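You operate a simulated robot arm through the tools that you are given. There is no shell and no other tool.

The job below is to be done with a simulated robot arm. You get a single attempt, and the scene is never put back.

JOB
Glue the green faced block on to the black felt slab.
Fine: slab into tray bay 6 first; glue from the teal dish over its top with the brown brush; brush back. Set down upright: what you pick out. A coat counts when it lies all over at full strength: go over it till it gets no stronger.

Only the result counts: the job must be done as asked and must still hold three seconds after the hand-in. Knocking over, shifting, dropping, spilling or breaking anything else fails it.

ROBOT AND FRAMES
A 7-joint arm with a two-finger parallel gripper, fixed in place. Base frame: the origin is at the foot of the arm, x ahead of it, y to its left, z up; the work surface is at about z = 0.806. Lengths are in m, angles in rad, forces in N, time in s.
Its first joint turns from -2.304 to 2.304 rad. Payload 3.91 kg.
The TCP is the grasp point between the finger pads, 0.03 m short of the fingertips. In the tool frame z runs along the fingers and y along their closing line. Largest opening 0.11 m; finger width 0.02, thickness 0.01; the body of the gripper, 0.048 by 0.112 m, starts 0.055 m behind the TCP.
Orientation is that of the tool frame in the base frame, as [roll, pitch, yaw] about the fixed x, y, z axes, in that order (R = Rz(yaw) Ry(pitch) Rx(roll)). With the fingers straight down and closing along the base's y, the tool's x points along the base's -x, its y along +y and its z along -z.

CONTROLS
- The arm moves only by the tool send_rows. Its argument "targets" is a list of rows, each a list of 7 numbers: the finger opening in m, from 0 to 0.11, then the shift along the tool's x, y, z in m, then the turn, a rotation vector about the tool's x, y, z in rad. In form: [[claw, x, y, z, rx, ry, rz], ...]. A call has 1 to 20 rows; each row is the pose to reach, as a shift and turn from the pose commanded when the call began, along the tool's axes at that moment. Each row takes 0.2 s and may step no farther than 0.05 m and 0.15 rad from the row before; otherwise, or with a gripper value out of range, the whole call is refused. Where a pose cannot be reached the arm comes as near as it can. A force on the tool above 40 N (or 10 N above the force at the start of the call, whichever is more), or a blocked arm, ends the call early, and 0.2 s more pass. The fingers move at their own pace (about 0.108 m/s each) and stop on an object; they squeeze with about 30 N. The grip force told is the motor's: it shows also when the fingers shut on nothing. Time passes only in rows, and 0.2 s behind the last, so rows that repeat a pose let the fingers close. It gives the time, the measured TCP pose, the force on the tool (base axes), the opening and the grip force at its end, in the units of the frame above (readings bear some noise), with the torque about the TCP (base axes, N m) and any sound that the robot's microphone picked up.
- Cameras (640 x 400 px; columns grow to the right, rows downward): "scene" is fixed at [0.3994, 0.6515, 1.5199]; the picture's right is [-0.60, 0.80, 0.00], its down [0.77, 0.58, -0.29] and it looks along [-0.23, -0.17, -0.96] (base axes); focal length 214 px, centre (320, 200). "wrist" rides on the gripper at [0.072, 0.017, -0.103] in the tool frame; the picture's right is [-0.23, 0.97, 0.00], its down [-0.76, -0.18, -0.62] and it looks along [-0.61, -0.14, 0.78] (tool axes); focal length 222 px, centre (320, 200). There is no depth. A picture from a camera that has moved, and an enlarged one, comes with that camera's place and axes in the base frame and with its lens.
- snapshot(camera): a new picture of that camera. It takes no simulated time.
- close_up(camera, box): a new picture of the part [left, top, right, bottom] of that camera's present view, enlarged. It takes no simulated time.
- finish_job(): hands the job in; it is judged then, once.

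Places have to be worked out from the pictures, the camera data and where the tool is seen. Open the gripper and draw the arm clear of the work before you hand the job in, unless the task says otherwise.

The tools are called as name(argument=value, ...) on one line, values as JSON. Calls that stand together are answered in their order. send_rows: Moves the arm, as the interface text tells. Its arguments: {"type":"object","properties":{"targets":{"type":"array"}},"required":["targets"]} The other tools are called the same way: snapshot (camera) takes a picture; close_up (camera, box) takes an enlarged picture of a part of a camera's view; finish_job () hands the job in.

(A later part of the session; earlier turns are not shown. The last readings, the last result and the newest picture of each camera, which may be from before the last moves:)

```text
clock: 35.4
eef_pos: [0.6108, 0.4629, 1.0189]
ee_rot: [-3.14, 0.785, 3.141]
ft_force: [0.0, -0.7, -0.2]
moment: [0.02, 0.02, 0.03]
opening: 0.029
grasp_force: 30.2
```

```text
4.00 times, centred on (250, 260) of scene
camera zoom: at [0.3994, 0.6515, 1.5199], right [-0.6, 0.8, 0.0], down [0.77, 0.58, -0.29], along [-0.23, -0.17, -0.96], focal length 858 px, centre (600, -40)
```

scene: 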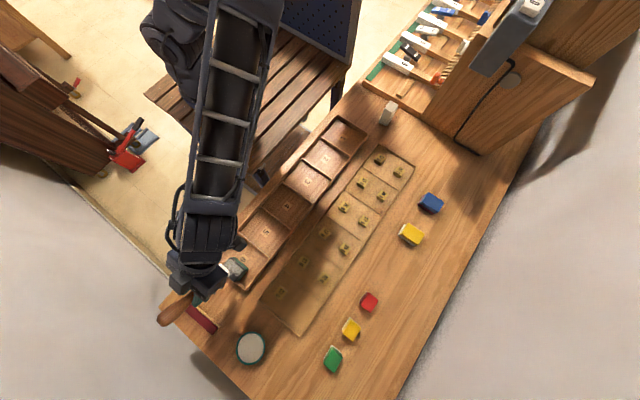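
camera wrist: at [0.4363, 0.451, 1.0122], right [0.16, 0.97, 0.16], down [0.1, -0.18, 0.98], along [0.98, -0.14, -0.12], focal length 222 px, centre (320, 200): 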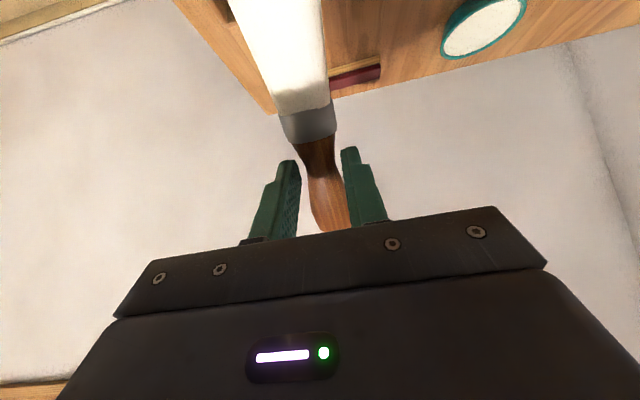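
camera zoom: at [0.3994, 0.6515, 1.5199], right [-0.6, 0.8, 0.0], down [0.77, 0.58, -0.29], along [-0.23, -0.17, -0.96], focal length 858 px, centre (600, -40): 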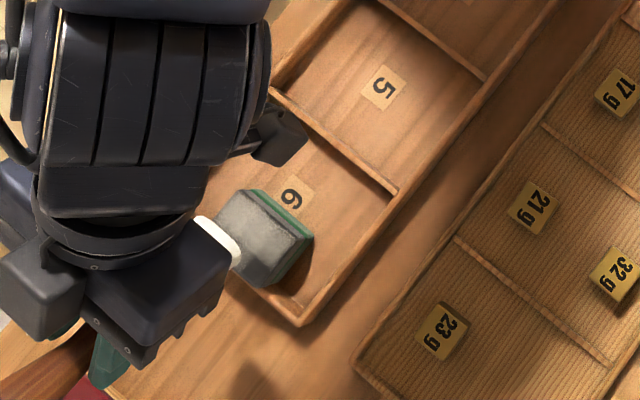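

A greyish partial coat is visible, and the slab seems to have slid a little toward +x in the bay. I shift the hand aside (+x, −y) to see the whole top.

send_rows(targets=[[0.01, -0.0177, -0.035, 0.0177, 0, 0, 0], [0.01, -0.0424, -0.08, 0.0424, 0, 0, 0], [0.01, -0.0424, -0.08, 0.0424, 0, 0, 0]])

close_up(camera="scene", box=[200, 225, 290, 285])

snapshot(camera="wrist")

```text
refused: row 2 steps farther than a row can; nothing moved
```

```text
6.67 times, centred on (245, 255) of scene
camera zoom: at [0.3994, 0.6515, 1.5199], right [-0.6, 0.8, 0.0], down [0.77, 0.58, -0.29], along [-0.23, -0.17, -0.96], focal length 1430 px, centre (820, -167)
```

zoom: 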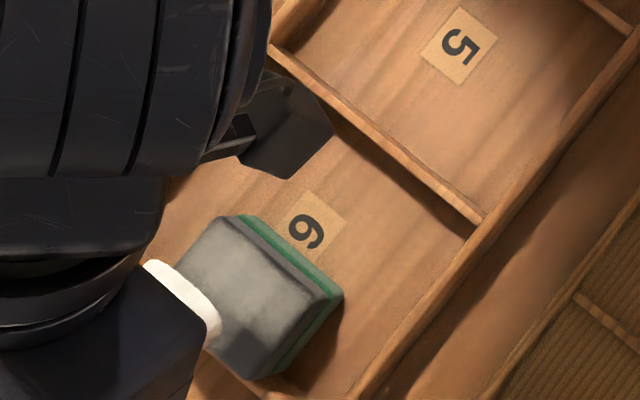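

```text
taken
camera wrist: at [0.4861, 0.4791, 1.0402], right [0.16, 0.97, 0.16], down [0.1, -0.18, 0.98], along [0.98, -0.14, -0.12], focal length 222 px, centre (320, 200)
```

wrist: 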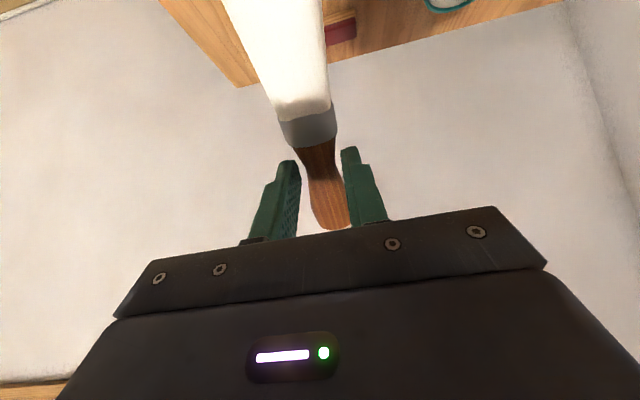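

The slab has been dragged to the bay's +x end wall (top now x≈0.546–0.590, y≈0.42–0.485), which will hold it for further pull strokes. The brush also slipped ~3 mm back in the grip, so I will press more lightly. I approach the −y lane again at the slab's new −x edge.

send_rows(targets=[[0.01, 0.0332, -0.027, 0.0092, 0, 0, 0], [0.01, 0.058, -0.027, 0.034, 0, 0, 0], [0.01, 0.0657, -0.027, 0.0417, 0, 0, 0], [0.01, 0.0686, -0.027, 0.0446, 0, 0, 0]])

```text
clock: 36.4
eef_pos: [0.5945, 0.4352, 0.9369]
ee_rot: [3.141, 0.785, 3.14]
ft_force: [-0.4, 0.1, -0.6]
moment: [0.01, 0.01, 0.02]
opening: 0.0293
grasp_force: 29.5
```

No contact yet at 0.937; lowering in 0.7 mm steps.

send_rows(targets=[[0.01, 0.0005, 0, 0.0005, 0, 0, 0], [0.01, 0.001, 0, 0.001, 0, 0, 0]])

```text
clock: 37.0
eef_pos: [0.5936, 0.4351, 0.938]
ee_rot: [-3.14, 0.785, -3.141]
ft_force: [-1.0, 0.2, 4.2]
moment: [0.08, 0.17, 0.01]
opening: 0.0289
grasp_force: 30.1
```

Light contact (4 N). I stroke the −y lane and then the middle lane, pulling toward +x each time and lifting between.

send_rows(targets=[[0.01, -0.0064, 0, 0.0064, 0, 0, 0], [0.01, -0.0127, 0, 0.0127, 0, 0, 0], [0.01, -0.0191, 0, 0.0191, 0, 0, 0], [0.01, -0.0255, 0, 0.0255, 0, 0, 0], [0.01, -0.0325, 0, 0.0325, 0, 0, 0], [0.01, -0.0431, 0, 0.0219, 0, 0, 0], [0.01, -0.0269, 0.007, 0.0057, 0, 0, 0], [0.01, -0.0106, 0.0135, -0.0106, 0, 0, 0], [0.01, -0.0021, 0.0135, -0.0021, 0, 0, 0], [0.01, 0, 0.0135, 0, 0, 0, 0], [0.01, -0.0064, 0.0135, 0.0064, 0, 0, 0], [0.01, -0.0127, 0.0135, 0.0127, 0, 0, 0]])

```text
clock: 39.6
eef_pos: [0.6141, 0.4492, 0.9363]
ee_rot: [3.14, 0.786, -3.14]
ft_force: [-0.4, -1.3, 1.8]
moment: [-0.07, 0.11, 0.03]
opening: 0.0288
grasp_force: 30.5
```

Light contact continues (≈2 N). I finish the middle lane, stroke the +y lane, and lift clear.

send_rows(targets=[[0.01, -0.0064, 0, 0.0064, 0, 0, 0], [0.01, -0.0127, 0, 0.0127, 0, 0, 0], [0.01, -0.0198, 0, 0.0198, 0, 0, 0], [0.01, -0.0304, 0, 0.0092, 0, 0, 0], [0.01, -0.0134, 0.0065, -0.0078, 0, 0, 0], [0.01, 0.0021, 0.013, -0.0233, 0, 0, 0], [0.01, 0.0106, 0.013, -0.0148, 0, 0, 0], [0.01, 0.0127, 0.013, -0.0127, 0, 0, 0], [0.01, 0.0064, 0.013, -0.0064, 0, 0, 0], [0.01, 0, 0.013, 0, 0, 0, 0], [0.01, -0.0064, 0.013, 0.0064, 0, 0, 0], [0.01, -0.0127, 0.013, 0.0127, 0, 0, 0], [0.01, -0.0198, 0.013, 0.0198, 0, 0, 0], [0.01, -0.0304, 0.013, 0.0092, 0, 0, 0], [0.01, -0.0552, 0.013, -0.0156, 0, 0, 0], [0.01, -0.0552, 0.013, -0.0156, 0, 0, 0]])

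close_up(camera="scene", box=[200, 225, 290, 285])

```text
clock: 43.0
eef_pos: [0.6402, 0.4605, 0.9858]
ee_rot: [3.141, 0.783, -3.141]
ft_force: [0.1, 0.3, -0.2]
moment: [0.0, 0.01, 0.02]
opening: 0.0289
grasp_force: 30.5
```

```text
6.67 times, centred on (245, 255) of scene
camera zoom: at [0.3994, 0.6515, 1.5199], right [-0.6, 0.8, 0.0], down [0.77, 0.58, -0.29], along [-0.23, -0.17, -0.96], focal length 1430 px, centre (820, -167)
```

zoom: 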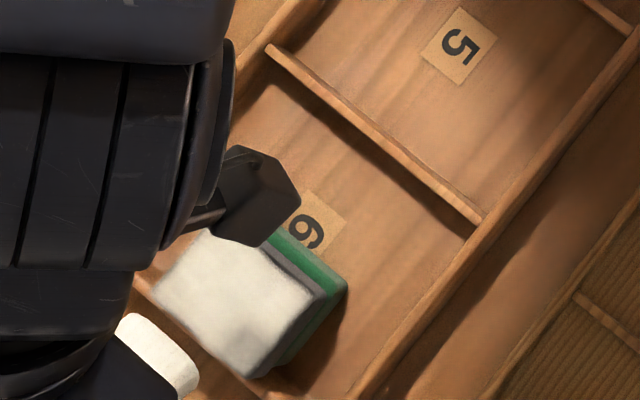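

The coat is far whiter now. I move the hand aside to see the whole top before re-dipping.

send_rows(targets=[[0.01, -0.0212, -0.03, 0.0212, 0, 0, 0], [0.01, -0.0354, -0.07, 0.0354, 0, 0, 0], [0.01, -0.0354, -0.07, 0.0354, 0, 0, 0]])

snapshot(camera="scene")

close_up(camera="scene", box=[205, 235, 277, 283])

snapshot(camera="wrist")

```text
clock: 43.8
eef_pos: [0.6916, 0.3916, 0.9843]
ee_rot: [3.14, 0.785, -3.14]
ft_force: [-0.1, 0.5, -0.3]
moment: [0.01, 0.01, 0.0]
opening: 0.0288
grasp_force: 30.1
```

```text
taken
```

scene: 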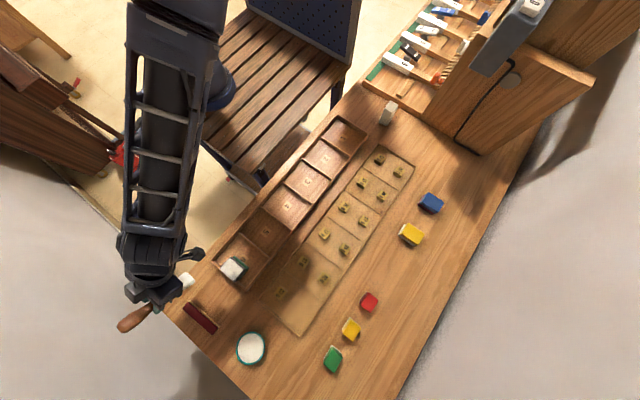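

```text
8.33 times, centred on (241, 259) of scene
camera zoom: at [0.3994, 0.6515, 1.5199], right [-0.6, 0.8, 0.0], down [0.77, 0.58, -0.29], along [-0.23, -0.17, -0.96], focal length 1787 px, centre (978, -292)
```

zoom: 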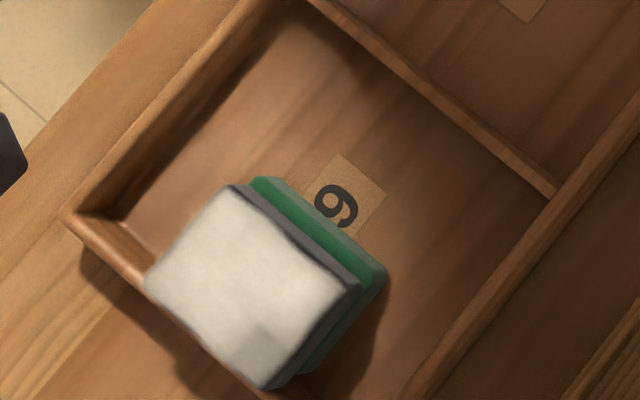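

```text
taken
camera wrist: at [0.5658, 0.4077, 1.0063], right [0.16, 0.97, 0.16], down [0.1, -0.18, 0.98], along [0.98, -0.14, -0.12], focal length 222 px, centre (320, 200)
```

wrist: 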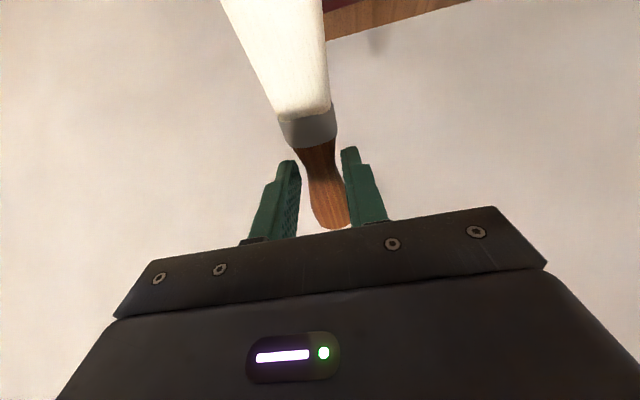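

The coat is white almost everywhere, thinner near the +x/+y corner and at the −x edge; the slab is flat against the end wall. I go back to the dish for a second load.

send_rows(targets=[[0.01, -0.0068, 0.0402, 0.0068, 0, 0, 0], [0.01, -0.0137, 0.0803, 0.0137, 0, 0, 0], [0.01, -0.0205, 0.1205, 0.0205, 0, 0, 0], [0.01, -0.0273, 0.1607, 0.0273, 0, 0, 0], [0.01, -0.0342, 0.2008, 0.0342, 0, 0, 0], [0.01, -0.041, 0.241, 0.041, 0, 0, 0], [0.01, -0.0198, 0.241, 0.0622, 0, 0, 0], [0.01, 0.0036, 0.241, 0.0856, 0, 0, 0], [0.01, 0.0085, 0.241, 0.0905, 0, 0, 0], [0.01, 0.0106, 0.241, 0.0926, 0, 0, 0]])

```text
clock: 46.0
eef_pos: [0.7484, 0.6328, 0.9142]
ee_rot: [-3.142, 0.785, -3.139]
ft_force: [-0.9, -0.1, 0.9]
moment: [0.01, 0.01, 0.0]
opening: 0.029
grasp_force: 30.3
```

No contact yet at 0.914; lowering in 1 mm steps into the glue.

send_rows(targets=[[0.01, 0.0007, 0, 0.0007, 0, 0, 0], [0.01, 0.0014, 0, 0.0014, 0, 0, 0], [0.01, 0.0021, 0, 0.0021, 0, 0, 0]])

snapshot(camera="wrist")

```text
clock: 46.8
eef_pos: [0.748, 0.6336, 0.909]
ee_rot: [-3.141, 0.785, 3.14]
ft_force: [-0.6, -0.5, 0.8]
moment: [0.0, 0.03, -0.04]
opening: 0.0291
grasp_force: 29.6
```

```text
taken
camera wrist: at [0.6232, 0.6484, 0.9311], right [0.16, 0.97, 0.16], down [0.1, -0.18, 0.98], along [0.98, -0.14, -0.12], focal length 222 px, centre (320, 200)
```

wrist: 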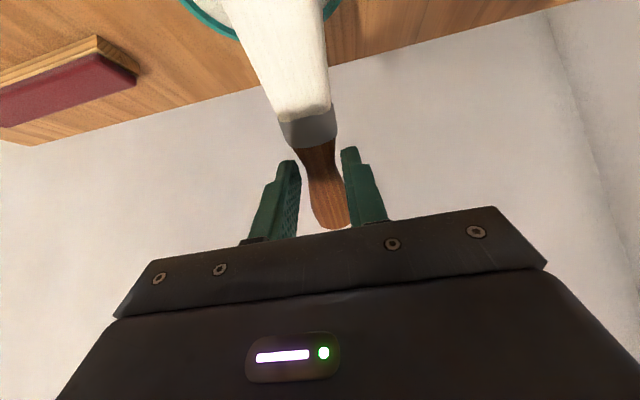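

Still hardly any force; 2 mm more to be sure the bristles reach the glue.

send_rows(targets=[[0.01, 0.0007, 0, 0.0007, 0, 0, 0], [0.01, 0.0014, 0, 0.0014, 0, 0, 0], [0.01, 0.0014, 0, 0.0014, 0, 0, 0]])

```text
clock: 47.6
eef_pos: [0.7469, 0.6324, 0.909]
ee_rot: [-3.141, 0.786, -3.14]
ft_force: [-0.1, 0.3, -0.2]
moment: [0.0, 0.03, -0.02]
opening: 0.0288
grasp_force: 29.8
```

send_rows(targets=[[0.01, 0.0007, 0, 0.0007, 0, 0, 0], [0.01, 0.0014, 0, 0.0014, 0, 0, 0], [0.01, 0.0014, 0, 0.0014, 0, 0, 0]])

```text
clock: 48.4
eef_pos: [0.7467, 0.6332, 0.9071]
ee_rot: [-3.141, 0.785, -3.14]
ft_force: [-0.1, -0.8, -0.4]
moment: [0.01, 0.03, 0.01]
opening: 0.0287
grasp_force: 30.1
```

send_rows(targets=[[0.01, 0.0007, 0, 0.0007, 0, 0, 0], [0.01, 0.0014, 0, 0.0014, 0, 0, 0]])

```text
clock: 49.0
eef_pos: [0.7478, 0.6337, 0.9049]
ee_rot: [3.14, 0.785, 3.14]
ft_force: [-1.1, -0.6, 6.9]
moment: [-0.07, 0.46, 0.02]
opening: 0.0292
grasp_force: 29.7
```

Bristles reached the dish floor lightly (7 N), so they are well loaded. I lift and return to the slab's −y lane, starting right at its −x edge this time.

send_rows(targets=[[0.01, -0.0141, 0, -0.0141, 0, 0, 0], [0.01, -0.0354, 0, -0.0354, 0, 0, 0], [0.01, -0.0576, 0, -0.0576, 0, 0, 0], [0.01, -0.0389, -0.0328, -0.0763, 0, 0, 0], [0.01, -0.0201, -0.0655, -0.0951, 0, 0, 0], [0.01, -0.0014, -0.0983, -0.1138, 0, 0, 0], [0.01, 0.0173, -0.131, -0.1325, 0, 0, 0], [0.01, 0.0361, -0.1638, -0.1513, 0, 0, 0], [0.01, 0.0548, -0.1965, -0.17, 0, 0, 0], [0.01, 0.076, -0.1965, -0.1488, 0, 0, 0], [0.01, 0.0866, -0.1965, -0.1382, 0, 0, 0], [0.01, 0.0884, -0.1965, -0.1364, 0, 0, 0]])

snapshot(camera="scene")

```text
clock: 51.6
eef_pos: [0.5883, 0.4356, 0.9366]
ee_rot: [-3.14, 0.786, 3.141]
ft_force: [0.9, 0.6, -1.2]
moment: [-0.02, 0.0, 0.05]
opening: 0.0289
grasp_force: 30.0
```

```text
taken
```

scene: 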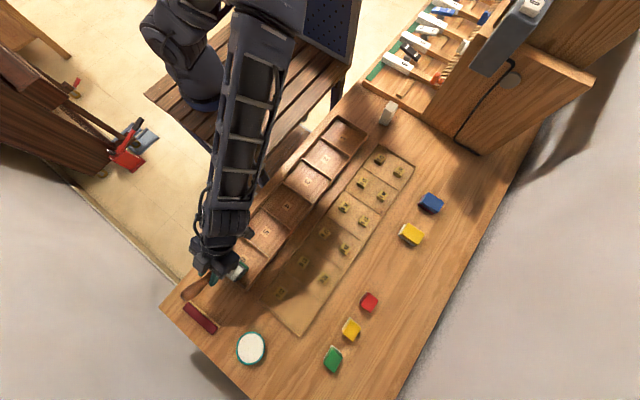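

Dish unmoved. Lowering gently onto the slab's edge.

send_rows(targets=[[0.01, 0.0005, 0, 0.0005, 0, 0, 0], [0.01, 0.001, 0, 0.001, 0, 0, 0]])

```text
clock: 52.2
eef_pos: [0.5877, 0.4361, 0.9362]
ee_rot: [3.14, 0.786, 3.141]
ft_force: [-0.2, 0.2, 0.0]
moment: [-0.02, 0.0, 0.01]
opening: 0.029
grasp_force: 29.9
```

send_rows(targets=[[0.01, 0.0005, 0, 0.0005, 0, 0, 0], [0.01, 0.001, 0, 0.001, 0, 0, 0]])

```text
clock: 52.8
eef_pos: [0.5891, 0.4376, 0.9342]
ee_rot: [-3.14, 0.786, -3.139]
ft_force: [0.1, -0.5, -0.7]
moment: [0.03, 0.0, -0.01]
opening: 0.0289
grasp_force: 30.0
```

No contact at 0.934, so the tip probably sits just past the slab's −x edge. I raise, move 4 mm to +x and come down again.

send_rows(targets=[[0.01, -0.0035, 0, -0.0035, 0, 0, 0], [0.01, -0.0063, 0, -0.0007, 0, 0, 0], [0.01, -0.0042, 0, 0.0014, 0, 0, 0], [0.01, -0.0038, 0, 0.0018, 0, 0, 0]])

```text
clock: 53.8
eef_pos: [0.5934, 0.4363, 0.9374]
ee_rot: [3.141, 0.785, -3.14]
ft_force: [0.3, -0.7, -0.3]
moment: [-0.04, -0.01, 0.02]
opening: 0.0289
grasp_force: 30.0
```

send_rows(targets=[[0.01, 0.0004, 0, 0.0004, 0, 0, 0], [0.01, 0.0008, 0, 0.0008, 0, 0, 0]])

```text
clock: 54.4
eef_pos: [0.5916, 0.4366, 0.9361]
ee_rot: [3.141, 0.785, -3.142]
ft_force: [0.6, -0.9, -0.3]
moment: [0.01, 0.0, 0.01]
opening: 0.0287
grasp_force: 30.6
```

send_rows(targets=[[0.01, 0.0005, 0, 0.0005, 0, 0, 0], [0.01, 0.001, 0, 0.001, 0, 0, 0]])

close_up(camera="scene", box=[205, 235, 277, 283])

```text
clock: 55.0
eef_pos: [0.5926, 0.4371, 0.9346]
ee_rot: [-3.141, 0.786, -3.141]
ft_force: [-1.7, -0.8, 4.8]
moment: [-0.01, 0.37, 0.04]
opening: 0.029
grasp_force: 29.4
```

```text
8.33 times, centred on (241, 259) of scene
camera zoom: at [0.3994, 0.6515, 1.5199], right [-0.6, 0.8, 0.0], down [0.77, 0.58, -0.29], along [-0.23, -0.17, -0.96], focal length 1787 px, centre (978, -292)
```

zoom: 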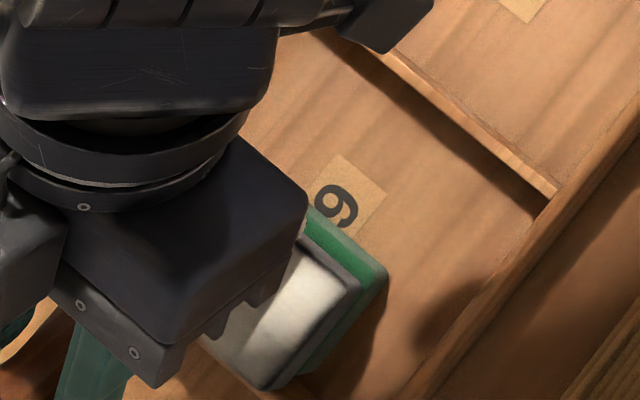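

Contact at 5 N. Now the full set of pull strokes again: −y lane and middle lane first.

send_rows(targets=[[0.01, -0.0064, 0, 0.0064, 0, 0, 0], [0.01, -0.0127, 0, 0.0127, 0, 0, 0], [0.01, -0.0191, 0, 0.0191, 0, 0, 0], [0.01, -0.0255, 0, 0.0255, 0, 0, 0], [0.01, -0.0325, 0, 0.0325, 0, 0, 0], [0.01, -0.0431, 0, 0.0219, 0, 0, 0], [0.01, -0.0269, 0.007, 0.0057, 0, 0, 0], [0.01, -0.0106, 0.0135, -0.0106, 0, 0, 0], [0.01, -0.0021, 0.0135, -0.0021, 0, 0, 0], [0.01, 0, 0.0135, 0, 0, 0, 0], [0.01, -0.0064, 0.0135, 0.0064, 0, 0, 0], [0.01, -0.0127, 0.0135, 0.0127, 0, 0, 0], [0.01, -0.0191, 0.0135, 0.0191, 0, 0, 0], [0.01, -0.0255, 0.0135, 0.0255, 0, 0, 0], [0.01, -0.0325, 0.0135, 0.0325, 0, 0, 0], [0.01, -0.0431, 0.0135, 0.0219, 0, 0, 0]])

```text
clock: 58.4
eef_pos: [0.6388, 0.4496, 0.9492]
ee_rot: [-3.141, 0.786, -3.14]
ft_force: [0.5, -0.5, -0.7]
moment: [0.01, 0.02, -0.01]
opening: 0.0288
grasp_force: 29.9
```

Now the +y lane, then lift and move aside for a look.

send_rows(targets=[[0.01, 0.0163, 0.008, -0.0163, 0, 0, 0], [0.01, 0.0325, 0.016, -0.0325, 0, 0, 0], [0.01, 0.041, 0.016, -0.024, 0, 0, 0], [0.01, 0.0431, 0.016, -0.0219, 0, 0, 0], [0.01, 0.0368, 0.016, -0.0156, 0, 0, 0], [0.01, 0.0304, 0.016, -0.0092, 0, 0, 0], [0.01, 0.024, 0.016, -0.0028, 0, 0, 0], [0.01, 0.0177, 0.016, 0.0035, 0, 0, 0], [0.01, 0.0106, 0.016, 0.0106, 0, 0, 0], [0.01, 0, 0.016, 0, 0, 0, 0], [0.01, -0.0247, 0.016, -0.0247, 0, 0, 0], [0.01, -0.0424, -0.02, -0.007, 0, 0, 0], [0.01, -0.0601, -0.06, 0.0107, 0, 0, 0], [0.01, -0.0601, -0.06, 0.0107, 0, 0, 0]])

close_up(camera="scene", box=[205, 235, 277, 283])

snapshot(camera="wrist")

```text
clock: 61.4
eef_pos: [0.6863, 0.389, 0.9859]
ee_rot: [-3.141, 0.786, -3.14]
ft_force: [-0.6, 0.8, 0.1]
moment: [0.01, 0.03, -0.03]
opening: 0.0287
grasp_force: 30.1
```

```text
8.33 times, centred on (241, 259) of scene
camera zoom: at [0.3994, 0.6515, 1.5199], right [-0.6, 0.8, 0.0], down [0.77, 0.58, -0.29], along [-0.23, -0.17, -0.96], focal length 1787 px, centre (978, -292)
```

zoom: 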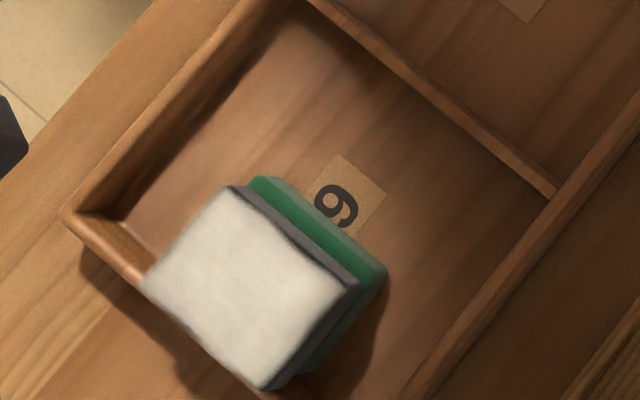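

```text
taken
camera wrist: at [0.5622, 0.4046, 1.0066], right [0.16, 0.97, 0.16], down [0.1, -0.18, 0.98], along [0.98, -0.14, -0.12], focal length 222 px, centre (320, 200)
```

wrist: 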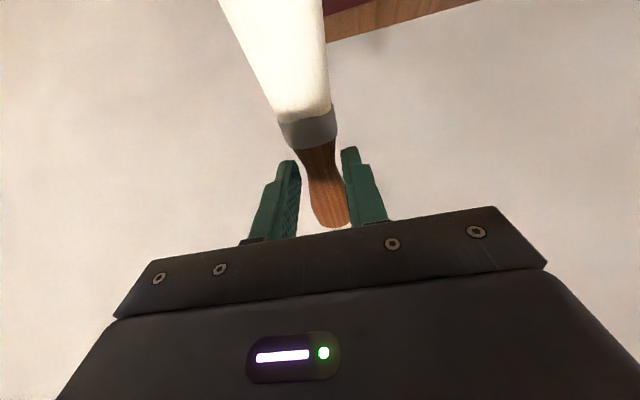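

The top looks evenly white now. I zoom in harder to check the edges and corners.

close_up(camera="scene", box=[218, 252, 258, 284])

```text
12.50 times, centred on (238, 268) of scene
camera zoom: at [0.3994, 0.6515, 1.5199], right [-0.6, 0.8, 0.0], down [0.77, 0.58, -0.29], along [-0.23, -0.17, -0.96], focal length 2681 px, centre (1345, -650)
```

zoom: 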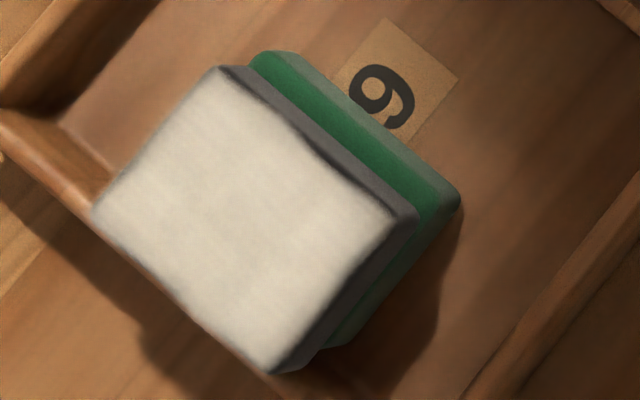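

There is a narrow dark strip along the −x edge that may be uncoated. I return to the −y lane, starting about 5 mm further toward −x, and feel for the surface.

send_rows(targets=[[0.01, 0.024, 0.015, -0.024, 0, 0, 0], [0.01, 0.0474, 0.03, -0.0474, 0, 0, 0], [0.01, 0.0714, 0.0445, -0.0714, 0, 0, 0], [0.01, 0.0926, 0.0445, -0.0502, 0, 0, 0], [0.01, 0.1036, 0.0445, -0.0392, 0, 0, 0], [0.01, 0.106, 0.0445, -0.0368, 0, 0, 0], [0.01, 0.1068, 0.0445, -0.036, 0, 0, 0]])

```text
clock: 63.0
eef_pos: [0.5882, 0.4355, 0.9332]
ee_rot: [-3.14, 0.785, -3.14]
ft_force: [-0.1, -0.2, -0.6]
moment: [-0.02, -0.01, 0.0]
opening: 0.029
grasp_force: 29.7
```

send_rows(targets=[[0.01, 0.0005, 0, 0.0005, 0, 0, 0], [0.01, 0.0008, 0, 0.0008, 0, 0, 0]])

```text
clock: 63.6
eef_pos: [0.5875, 0.4339, 0.9334]
ee_rot: [3.14, 0.786, -3.139]
ft_force: [0.2, -0.3, -0.2]
moment: [-0.01, -0.04, 0.0]
opening: 0.0288
grasp_force: 29.8
```

Still free, so this is beyond the edge. Raise, 2.5 mm toward +x, and try again.

send_rows(targets=[[0.01, -0.002, 0, -0.002, 0, 0, 0], [0.01, -0.0038, 0, -0.0002, 0, 0, 0], [0.01, -0.0023, 0, 0.0013, 0, 0, 0], [0.01, -0.0018, 0, 0.0018, 0, 0, 0]])

```text
clock: 64.6
eef_pos: [0.5909, 0.4355, 0.9327]
ee_rot: [3.141, 0.784, 3.14]
ft_force: [0.2, 0.8, -0.9]
moment: [0.01, -0.01, -0.04]
opening: 0.0287
grasp_force: 29.9
```

send_rows(targets=[[0.01, -0.0014, 0, -0.0014, 0, 0, 0], [0.01, -0.0032, 0, 0.0004, 0, 0, 0], [0.01, -0.0022, 0, 0.0014, 0, 0, 0], [0.01, -0.0018, 0, 0.0018, 0, 0, 0]])

```text
clock: 65.6
eef_pos: [0.5935, 0.4333, 0.9326]
ee_rot: [-3.141, 0.786, -3.141]
ft_force: [0.3, -0.1, -0.4]
moment: [-0.02, -0.01, 0.0]
opening: 0.029
grasp_force: 29.9
```

send_rows(targets=[[0.01, 0.0004, 0, 0.0004, 0, 0, 0], [0.01, 0.0008, 0, 0.0008, 0, 0, 0]])

```text
clock: 66.2
eef_pos: [0.5922, 0.4348, 0.9308]
ee_rot: [3.141, 0.786, 3.141]
ft_force: [-0.2, -0.2, -0.3]
moment: [-0.02, 0.03, 0.01]
opening: 0.0288
grasp_force: 29.9
```

The brush has pitched slightly in the grip, so its tip is now further toward −x and still off the edge. I raise 6 mm first, move 5 mm to +x, and come down carefully.

send_rows(targets=[[0.01, -0.0042, 0, -0.0042, 0, 0, 0], [0.01, -0.0078, 0, -0.0006, 0, 0, 0], [0.01, -0.0061, 0, 0.0011, 0, 0, 0], [0.01, -0.005, 0, 0.0022, 0, 0, 0]])

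close_up(camera="wrist", box=[220, 0, 420, 250])

```text
clock: 67.2
eef_pos: [0.5989, 0.4333, 0.9336]
ee_rot: [3.141, 0.785, -3.141]
ft_force: [-1.7, -0.7, 6.5]
moment: [-0.01, 0.44, 0.02]
opening: 0.0287
grasp_force: 30.1
```

```text
1.60 times, centred on (320, 125) of wrist
camera zoom: at [0.4737, 0.4502, 0.955], right [0.16, 0.97, 0.16], down [0.1, -0.18, 0.98], along [0.98, -0.14, -0.12], focal length 355 px, centre (320, 320)
```

zoom: 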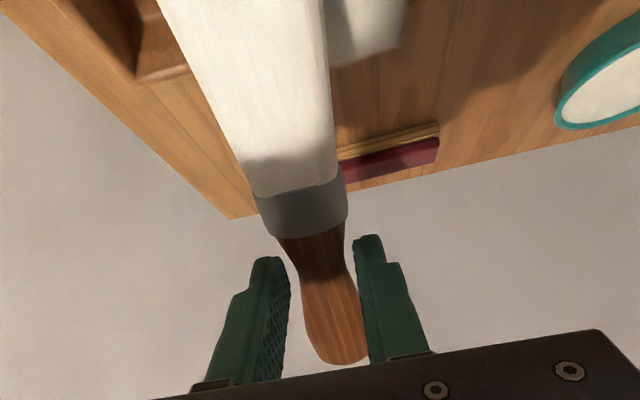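

Contact (6.5 N) with the tip just inside the −x edge. I stroke the −y and middle lanes again with this corrected start.

send_rows(targets=[[0.01, -0.0003, 0, -0.0003, 0, 0, 0], [0.01, -0.0064, 0, 0.0064, 0, 0, 0], [0.01, -0.0127, 0, 0.0127, 0, 0, 0], [0.01, -0.0191, 0, 0.0191, 0, 0, 0], [0.01, -0.0255, 0, 0.0255, 0, 0, 0], [0.01, -0.0325, 0, 0.0325, 0, 0, 0], [0.01, -0.0431, 0, 0.0219, 0, 0, 0], [0.01, -0.0269, 0.008, 0.0057, 0, 0, 0], [0.01, -0.0101, 0.0155, -0.0111, 0, 0, 0], [0.01, -0.0016, 0.0155, -0.0026, 0, 0, 0], [0.01, 0.0003, 0.0155, -0.0007, 0, 0, 0], [0.01, -0.0064, 0.0155, 0.0064, 0, 0, 0], [0.01, -0.0127, 0.0155, 0.0127, 0, 0, 0], [0.01, -0.0191, 0.0155, 0.0191, 0, 0, 0], [0.01, -0.0255, 0.0155, 0.0255, 0, 0, 0], [0.01, -0.0325, 0.0155, 0.0325, 0, 0, 0], [0.01, -0.0431, 0.0155, 0.0219, 0, 0, 0]])

```text
clock: 70.8
eef_pos: [0.6441, 0.4505, 0.9483]
ee_rot: [-3.141, 0.785, -3.14]
ft_force: [-0.2, -0.6, -0.7]
moment: [0.03, 0.02, 0.01]
opening: 0.0288
grasp_force: 29.9
```

Now the +y lane with the same start, then aside for a look.

send_rows(targets=[[0.01, 0.0163, 0.008, -0.0163, 0, 0, 0], [0.01, 0.033, 0.016, -0.033, 0, 0, 0], [0.01, 0.0415, 0.016, -0.0245, 0, 0, 0], [0.01, 0.0436, 0.016, -0.0224, 0, 0, 0], [0.01, 0.0368, 0.016, -0.0156, 0, 0, 0], [0.01, 0.0304, 0.016, -0.0092, 0, 0, 0], [0.01, 0.024, 0.016, -0.0028, 0, 0, 0], [0.01, 0.0177, 0.016, 0.0035, 0, 0, 0], [0.01, 0.0106, 0.016, 0.0106, 0, 0, 0], [0.01, 0, 0.016, 0, 0, 0, 0], [0.01, -0.0247, 0.016, -0.0247, 0, 0, 0], [0.01, -0.0424, -0.02, -0.007, 0, 0, 0], [0.01, -0.0601, -0.06, 0.0107, 0, 0, 0], [0.01, -0.0601, -0.06, 0.0107, 0, 0, 0]])

close_up(camera="scene", box=[218, 252, 258, 284])

snapshot(camera="scene")

snapshot(camera="wrist")

```text
clock: 73.8
eef_pos: [0.695, 0.3891, 0.9858]
ee_rot: [-3.141, 0.787, -3.139]
ft_force: [-0.2, -0.4, -1.5]
moment: [0.0, -0.01, 0.02]
opening: 0.029
grasp_force: 30.2
```

```text
12.50 times, centred on (238, 268) of scene
camera zoom: at [0.3994, 0.6515, 1.5199], right [-0.6, 0.8, 0.0], down [0.77, 0.58, -0.29], along [-0.23, -0.17, -0.96], focal length 2681 px, centre (1345, -650)
```

zoom: 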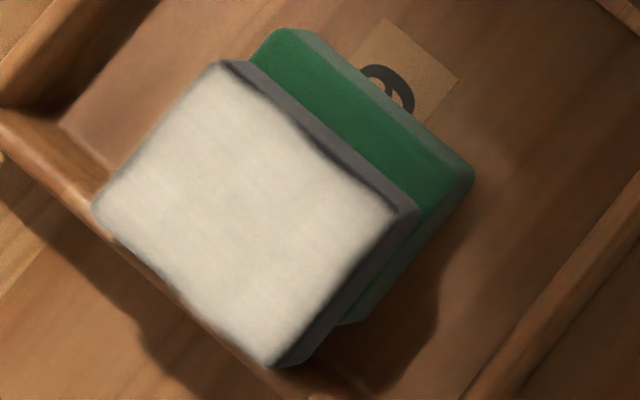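

```text
taken
```

scene: 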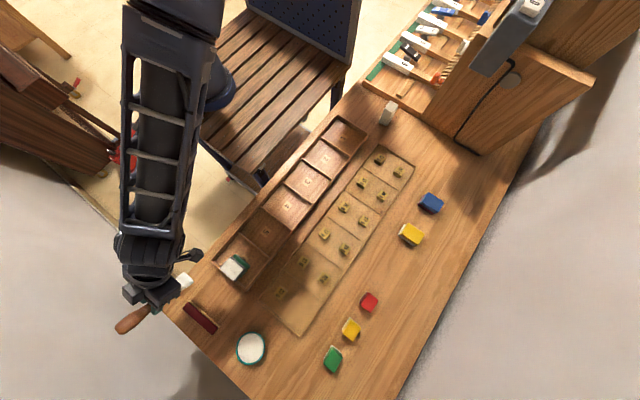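

```text
taken
camera wrist: at [0.5701, 0.4055, 1.0058], right [0.16, 0.97, 0.16], down [0.1, -0.18, 0.98], along [0.98, -0.14, -0.12], focal length 222 px, centre (320, 200)
```

wrist: 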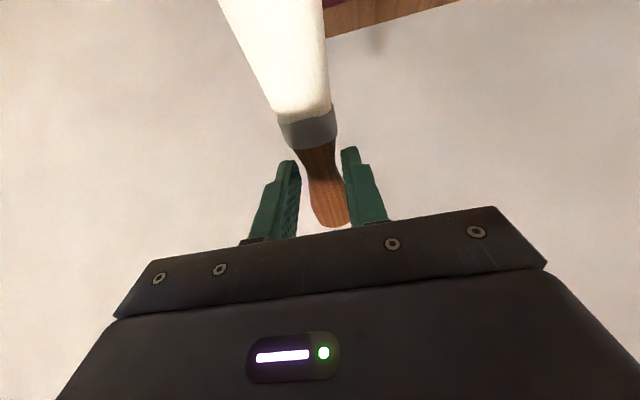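

This close-up matters: the bright green part under the black slab seems to have shifted relative to it, so they may be two separate pieces. I un-tilt the hand and view the slab from the −x side with the wrist camera before doing anything more.

send_rows(targets=[[0.01, 0.0182, -0.01, -0.0229, 0, 0.131, 0], [0.01, 0.0363, -0.02, -0.0457, 0, 0.262, 0], [0.01, 0.0545, -0.03, -0.0686, 0, 0.393, 0], [0.01, 0.0726, -0.04, -0.0915, 0, 0.524, 0], [0.01, 0.0908, -0.05, -0.1143, 0, 0.655, 0], [0.01, 0.1089, -0.059, -0.1372, 0, 0.785, 0], [0.01, 0.1089, -0.059, -0.1372, 0, 0.785, 0]])

snapshot(camera="wrist")

close_up(camera="wrist", box=[360, 60, 500, 170])

```text
clock: 75.4
eef_pos: [0.5203, 0.3295, 1.0037]
ee_rot: [-3.141, -0.003, -3.14]
ft_force: [0.8, -0.1, 0.1]
moment: [-0.03, 0.0, -0.01]
opening: 0.0293
grasp_force: 30.2
```

```text
taken
camera wrist: at [0.4474, 0.3463, 1.1074], right [0.23, 0.97, 0.0], down [0.76, -0.18, 0.62], along [0.61, -0.14, -0.78], focal length 222 px, centre (320, 200)
```

wrist: 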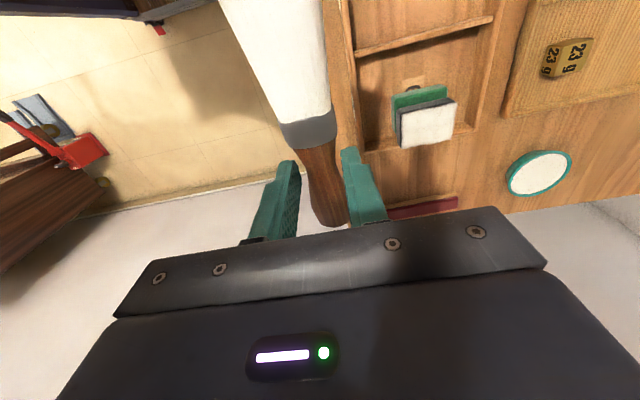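

```text
3.64 times, centred on (430, 115) of wrist
camera zoom: at [0.4474, 0.3463, 1.1074], right [0.23, 0.97, 0.0], down [0.76, -0.18, 0.62], along [0.61, -0.14, -0.78], focal length 808 px, centre (-80, 509)
```

zoom: 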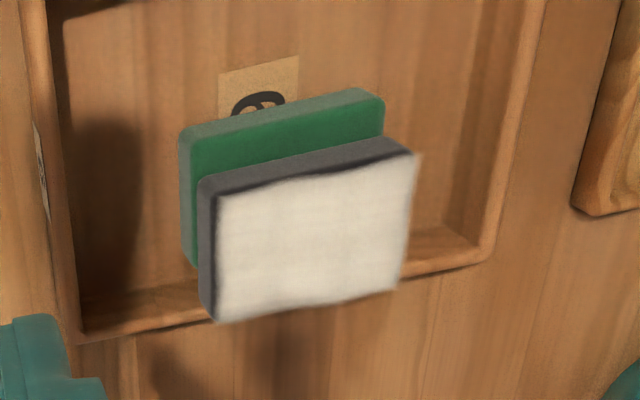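

Confirmed: a green slab lies under the black one, and I carried both. The plan is to put the brush back, take the pair back and leave the green slab at its old spot (centre ≈ (0.280, 0.8285)). Then I bring only the black slab into bay 6 and renew its coat. First I swing the brush back over its place.

send_rows(targets=[[0.01, -0.0114, 0.011, 0.0064, 0, 0, 0.1428], [0.01, -0.0228, 0.0219, 0.0127, 0, 0, 0.2856], [0.01, -0.0342, 0.0329, 0.0191, 0, 0, 0.4284], [0.01, -0.0456, 0.0438, 0.0255, 0, 0, 0.5712], [0.01, -0.057, 0.0548, 0.0318, 0, 0, 0.714], [0.01, -0.0685, 0.0657, 0.0382, 0, 0, 0.8568], [0.01, -0.0799, 0.0767, 0.0445, 0, 0, 0.9996], [0.01, -0.0913, 0.0876, 0.0509, 0, 0, 1.1424], [0.01, -0.1027, 0.0986, 0.0573, 0, 0, 1.2852], [0.01, -0.1141, 0.1095, 0.0636, 0, 0, 1.428], [0.01, -0.1255, 0.1205, 0.07, 0, 0, 1.5708], [0.01, -0.1255, 0.1205, 0.07, 0, 0, 1.5708]])

snapshot(camera="wrist")

snapshot(camera="scene")

```text
clock: 78.0
eef_pos: [0.6458, 0.4524, 0.9334]
ee_rot: [3.141, 0.0, 1.572]
ft_force: [0.4, -0.4, -0.7]
moment: [-0.01, 0.02, 0.0]
opening: 0.029
grasp_force: 30.4
```

```text
taken
camera wrist: at [0.6621, 0.5237, 1.0358], right [0.97, -0.23, 0.0], down [-0.18, -0.76, 0.62], along [-0.14, -0.61, -0.78], focal length 222 px, centre (320, 200)
```

wrist: 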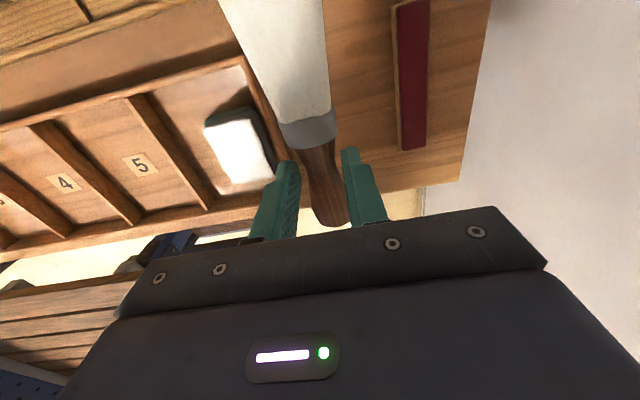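

```text
taken
```

scene: 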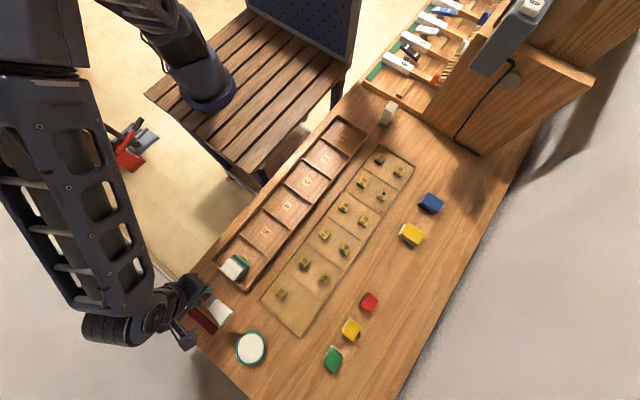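

I check how the brush sits in the fingers from the scene camera before setting it down.

close_up(camera="scene", box=[170, 260, 266, 350])

close_up(camera="wrist", box=[220, 0, 420, 240])

```text
4.44 times, centred on (218, 305) of scene
camera zoom: at [0.3994, 0.6515, 1.5199], right [-0.6, 0.8, 0.0], down [0.77, 0.58, -0.29], along [-0.23, -0.17, -0.96], focal length 953 px, centre (773, -267)
```

zoom: 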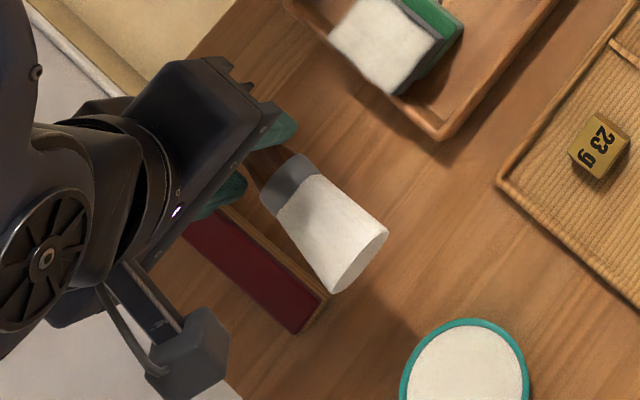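

```text
1.67 times, centred on (320, 120) of wrist
camera zoom: at [0.6621, 0.5237, 1.0358], right [0.97, -0.23, 0.0], down [-0.18, -0.76, 0.62], along [-0.14, -0.61, -0.78], focal length 370 px, centre (320, 333)
```

zoom: 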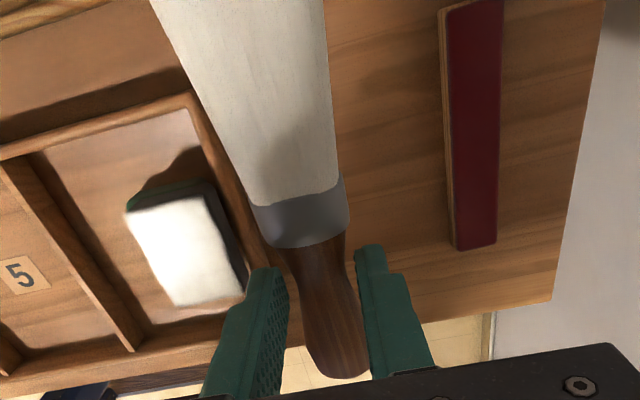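

The brush has pitched about 0.1 rad in the grip (bristles up). I tilt the tool by −0.1 to level it, and lower it to its old place.

send_rows(targets=[[0.01, -0.0015, 0, 0.01, 0, -0.1, 0], [0.01, -0.0015, 0, 0.05, 0, -0.1, 0], [0.01, -0.0015, 0, 0.08, 0, -0.1, 0], [0.01, -0.0015, 0, 0.08, 0, -0.1, 0]])

close_up(camera="scene", box=[170, 260, 266, 350])

```text
clock: 79.0
eef_pos: [0.647, 0.4515, 0.8528]
ee_rot: [3.14, 0.098, 1.571]
ft_force: [-0.2, -0.8, 0.5]
moment: [-0.04, 0.01, -0.01]
opening: 0.029
grasp_force: 29.5
```

```text
4.44 times, centred on (218, 305) of scene
camera zoom: at [0.3994, 0.6515, 1.5199], right [-0.6, 0.8, 0.0], down [0.77, 0.58, -0.29], along [-0.23, -0.17, -0.96], focal length 953 px, centre (773, -267)
```

zoom: 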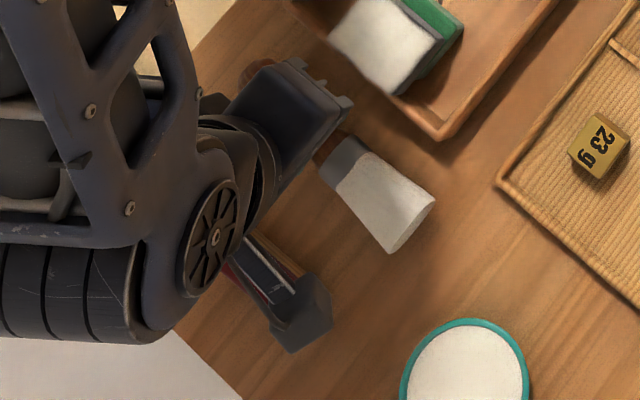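

Nearly in place. I shift 2 mm toward −y and lower the rest in small steps.

send_rows(targets=[[0.01, -0.002, -0.001, 0.005, 0, 0, 0], [0.01, -0.002, -0.001, 0.008, 0, 0, 0], [0.01, -0.002, -0.001, 0.0095, 0, 0, 0]])

```text
clock: 79.8
eef_pos: [0.6451, 0.4479, 0.8443]
ee_rot: [-3.142, 0.099, 1.573]
ft_force: [0.3, 1.2, 0.1]
moment: [0.02, 0.01, 0.0]
opening: 0.0287
grasp_force: 29.8
```

send_rows(targets=[[0.01, 0, 0, 0.001, 0, 0, 0], [0.01, 0, 0, 0.002, 0, 0, 0], [0.01, 0, 0, 0.003, 0, 0, 0]])

```text
clock: 80.6
eef_pos: [0.645, 0.4463, 0.8423]
ee_rot: [-3.142, 0.099, 1.573]
ft_force: [0.5, 1.4, 7.4]
moment: [-0.45, -0.05, 0.1]
opening: 0.0289
grasp_force: 30.1
```

The handle end touches first, so the brush is still slightly bristles-up. I tilt another −0.045 rad about the grip, settle, and check.

send_rows(targets=[[0.01, 0, 0, -0.0015, 0, -0.02, 0], [0.01, 0, 0, -0.0015, 0, -0.045, 0], [0.01, 0, 0, 0, 0, -0.045, 0], [0.01, 0, 0, 0.0007, 0, -0.045, 0]])

```text
clock: 81.6
eef_pos: [0.6441, 0.4459, 0.8406]
ee_rot: [-3.141, 0.144, 1.571]
ft_force: [0.6, 0.1, -0.9]
moment: [-0.05, 0.02, 0.02]
opening: 0.029
grasp_force: 29.9
```

Force is about zero now at z≈0.841. One more millimetre, then I open to 0.045.

send_rows(targets=[[0.01, 0, 0, 0.001, 0, 0, 0], [0.01, 0, 0, 0.001, 0, 0, 0]])

```text
clock: 82.2
eef_pos: [0.6458, 0.4467, 0.8398]
ee_rot: [-3.14, 0.144, 1.57]
ft_force: [-0.5, -1.6, 7.1]
moment: [0.1, 0.04, -0.01]
opening: 0.0289
grasp_force: 30.2
```

Brush lies evenly on the table (7 N, no tilting moment). I open and rise straight up.

send_rows(targets=[[0.045, 0, 0, 0, 0, 0, 0], [0.045, 0, 0, 0, 0, 0, 0], [0.045, -0.0029, 0, -0.0198, 0, 0, 0], [0.045, -0.0087, 0, -0.0594, 0, 0, 0], [0.045, -0.0145, 0, -0.099, 0, 0.145, 0], [0.045, -0.0145, 0, -0.099, 0, 0.145, 0]])

snapshot(camera="wrist")

snapshot(camera="scene")

close_up(camera="scene", box=[176, 270, 272, 330])

```text
clock: 83.6
eef_pos: [0.6444, 0.4474, 0.9403]
ee_rot: [-3.141, -0.002, 1.573]
ft_force: [0.4, 0.0, 0.1]
moment: [0.01, 0.0, 0.0]
opening: 0.045
grasp_force: 0.1
```

```text
taken
camera wrist: at [0.6611, 0.5174, 1.0424], right [0.97, -0.23, 0.0], down [-0.18, -0.76, 0.62], along [-0.14, -0.61, -0.78], focal length 222 px, centre (320, 200)
```

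wrist: 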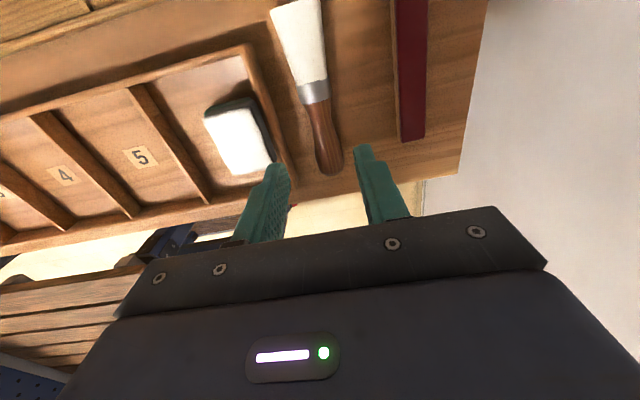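

```text
taken
```

scene: 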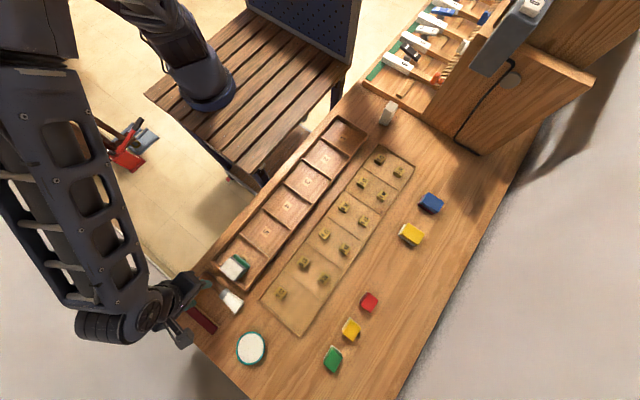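

```text
6.67 times, centred on (224, 300) of scene
camera zoom: at [0.3994, 0.6515, 1.5199], right [-0.6, 0.8, 0.0], down [0.77, 0.58, -0.29], along [-0.23, -0.17, -0.96], focal length 1430 px, centre (960, -467)
```

zoom: 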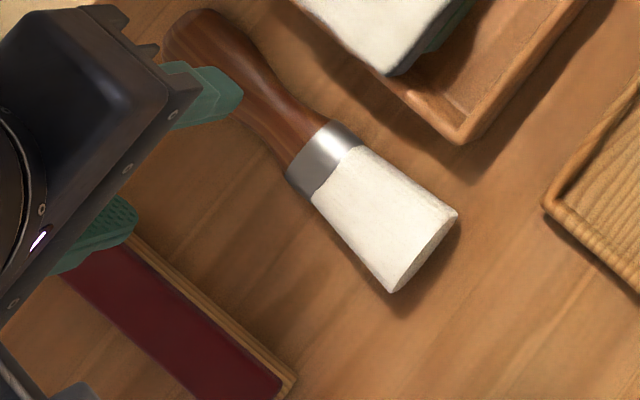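

The brush lies within a few millimetres of its old place. Now I turn the hand back (closing along y) and go above the stacked slabs in bay 6 to pick up the pair.

send_rows(targets=[[0.08, 0, -0.0078, -0.002, 0, 0, -0.1428], [0.08, 0, -0.0156, -0.004, 0, 0, -0.2856], [0.08, 0, -0.0235, -0.006, 0, 0, -0.4284], [0.08, 0, -0.0313, -0.008, 0, 0, -0.5712], [0.08, 0, -0.0391, -0.01, 0, 0, -0.714], [0.08, 0, -0.0469, -0.012, 0, 0, -0.8568], [0.08, 0, -0.0547, -0.014, 0, 0, -0.9996], [0.08, 0, -0.0625, -0.016, 0, 0, -1.1424], [0.08, 0, -0.0704, -0.018, 0, 0, -1.2852], [0.08, 0, -0.0782, -0.02, 0, 0, -1.428], [0.08, 0, -0.086, -0.02, 0, 0, -1.5708], [0.08, 0, -0.086, -0.02, 0, 0, -1.5708]])

snapshot(camera="wrist")

close_up(camera="wrist", box=[240, 80, 400, 200])

```text
clock: 86.2
eef_pos: [0.5593, 0.4452, 0.9593]
ee_rot: [3.14, 0.0, -3.141]
ft_force: [-0.1, 0.0, -0.2]
moment: [0.0, 0.01, 0.01]
opening: 0.0799
grasp_force: 0.0
```

```text
taken
camera wrist: at [0.4856, 0.4618, 1.0627], right [0.23, 0.97, 0.0], down [0.76, -0.18, 0.62], along [0.61, -0.14, -0.78], focal length 222 px, centre (320, 200)
```

wrist: 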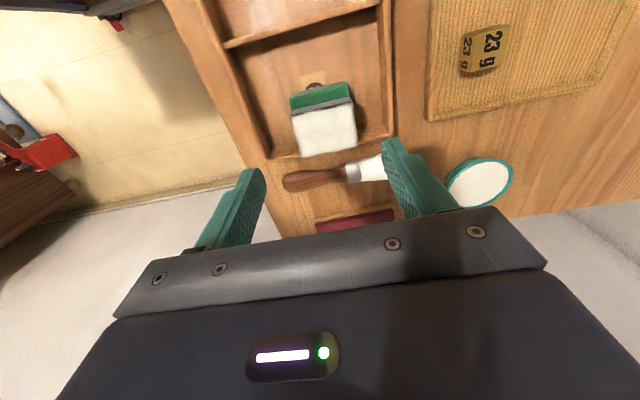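

```text
3.33 times, centred on (320, 140) of wrist
camera zoom: at [0.4856, 0.4618, 1.0627], right [0.23, 0.97, 0.0], down [0.76, -0.18, 0.62], along [0.61, -0.14, -0.78], focal length 740 px, centre (320, 400)
```

zoom: 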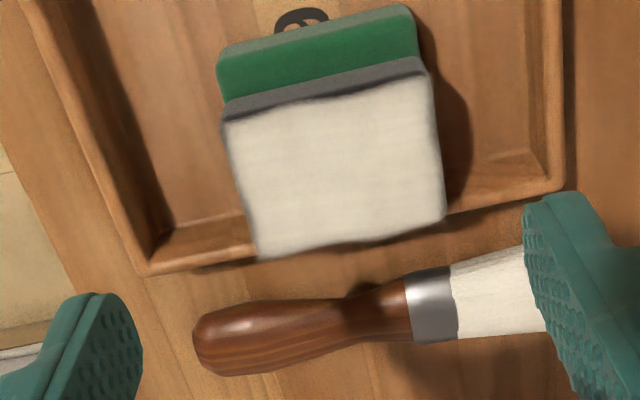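

Black slab spans x 0.549–0.592, green x 0.538–0.582, both centred at y≈0.448. I shift 2.5 mm in y and descend to the same relative grip height as before (TCP z≈0.851).

send_rows(targets=[[0.08, 0, 0.0025, 0.04, 0, 0, 0], [0.08, 0, 0.0025, 0.08, 0, 0, 0], [0.08, 0, 0.0025, 0.1, 0, 0, 0], [0.08, 0, 0.0025, 0.108, 0, 0, 0], [0.08, 0, 0.0025, 0.108, 0, 0, 0]])

snapshot(camera="wrist")

```text
clock: 87.4
eef_pos: [0.5579, 0.4491, 0.85]
ee_rot: [-3.141, 0.0, 3.14]
ft_force: [0.7, 0.3, 0.9]
moment: [-0.02, -0.01, -0.02]
opening: 0.0799
grasp_force: 0.0
```

```text
taken
camera wrist: at [0.4858, 0.4647, 0.954], right [0.23, 0.97, 0.0], down [0.76, -0.18, 0.62], along [0.61, -0.14, -0.78], focal length 222 px, centre (320, 200)
```

wrist: 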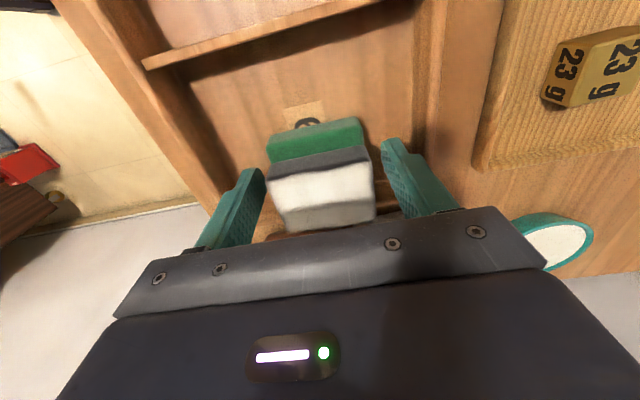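

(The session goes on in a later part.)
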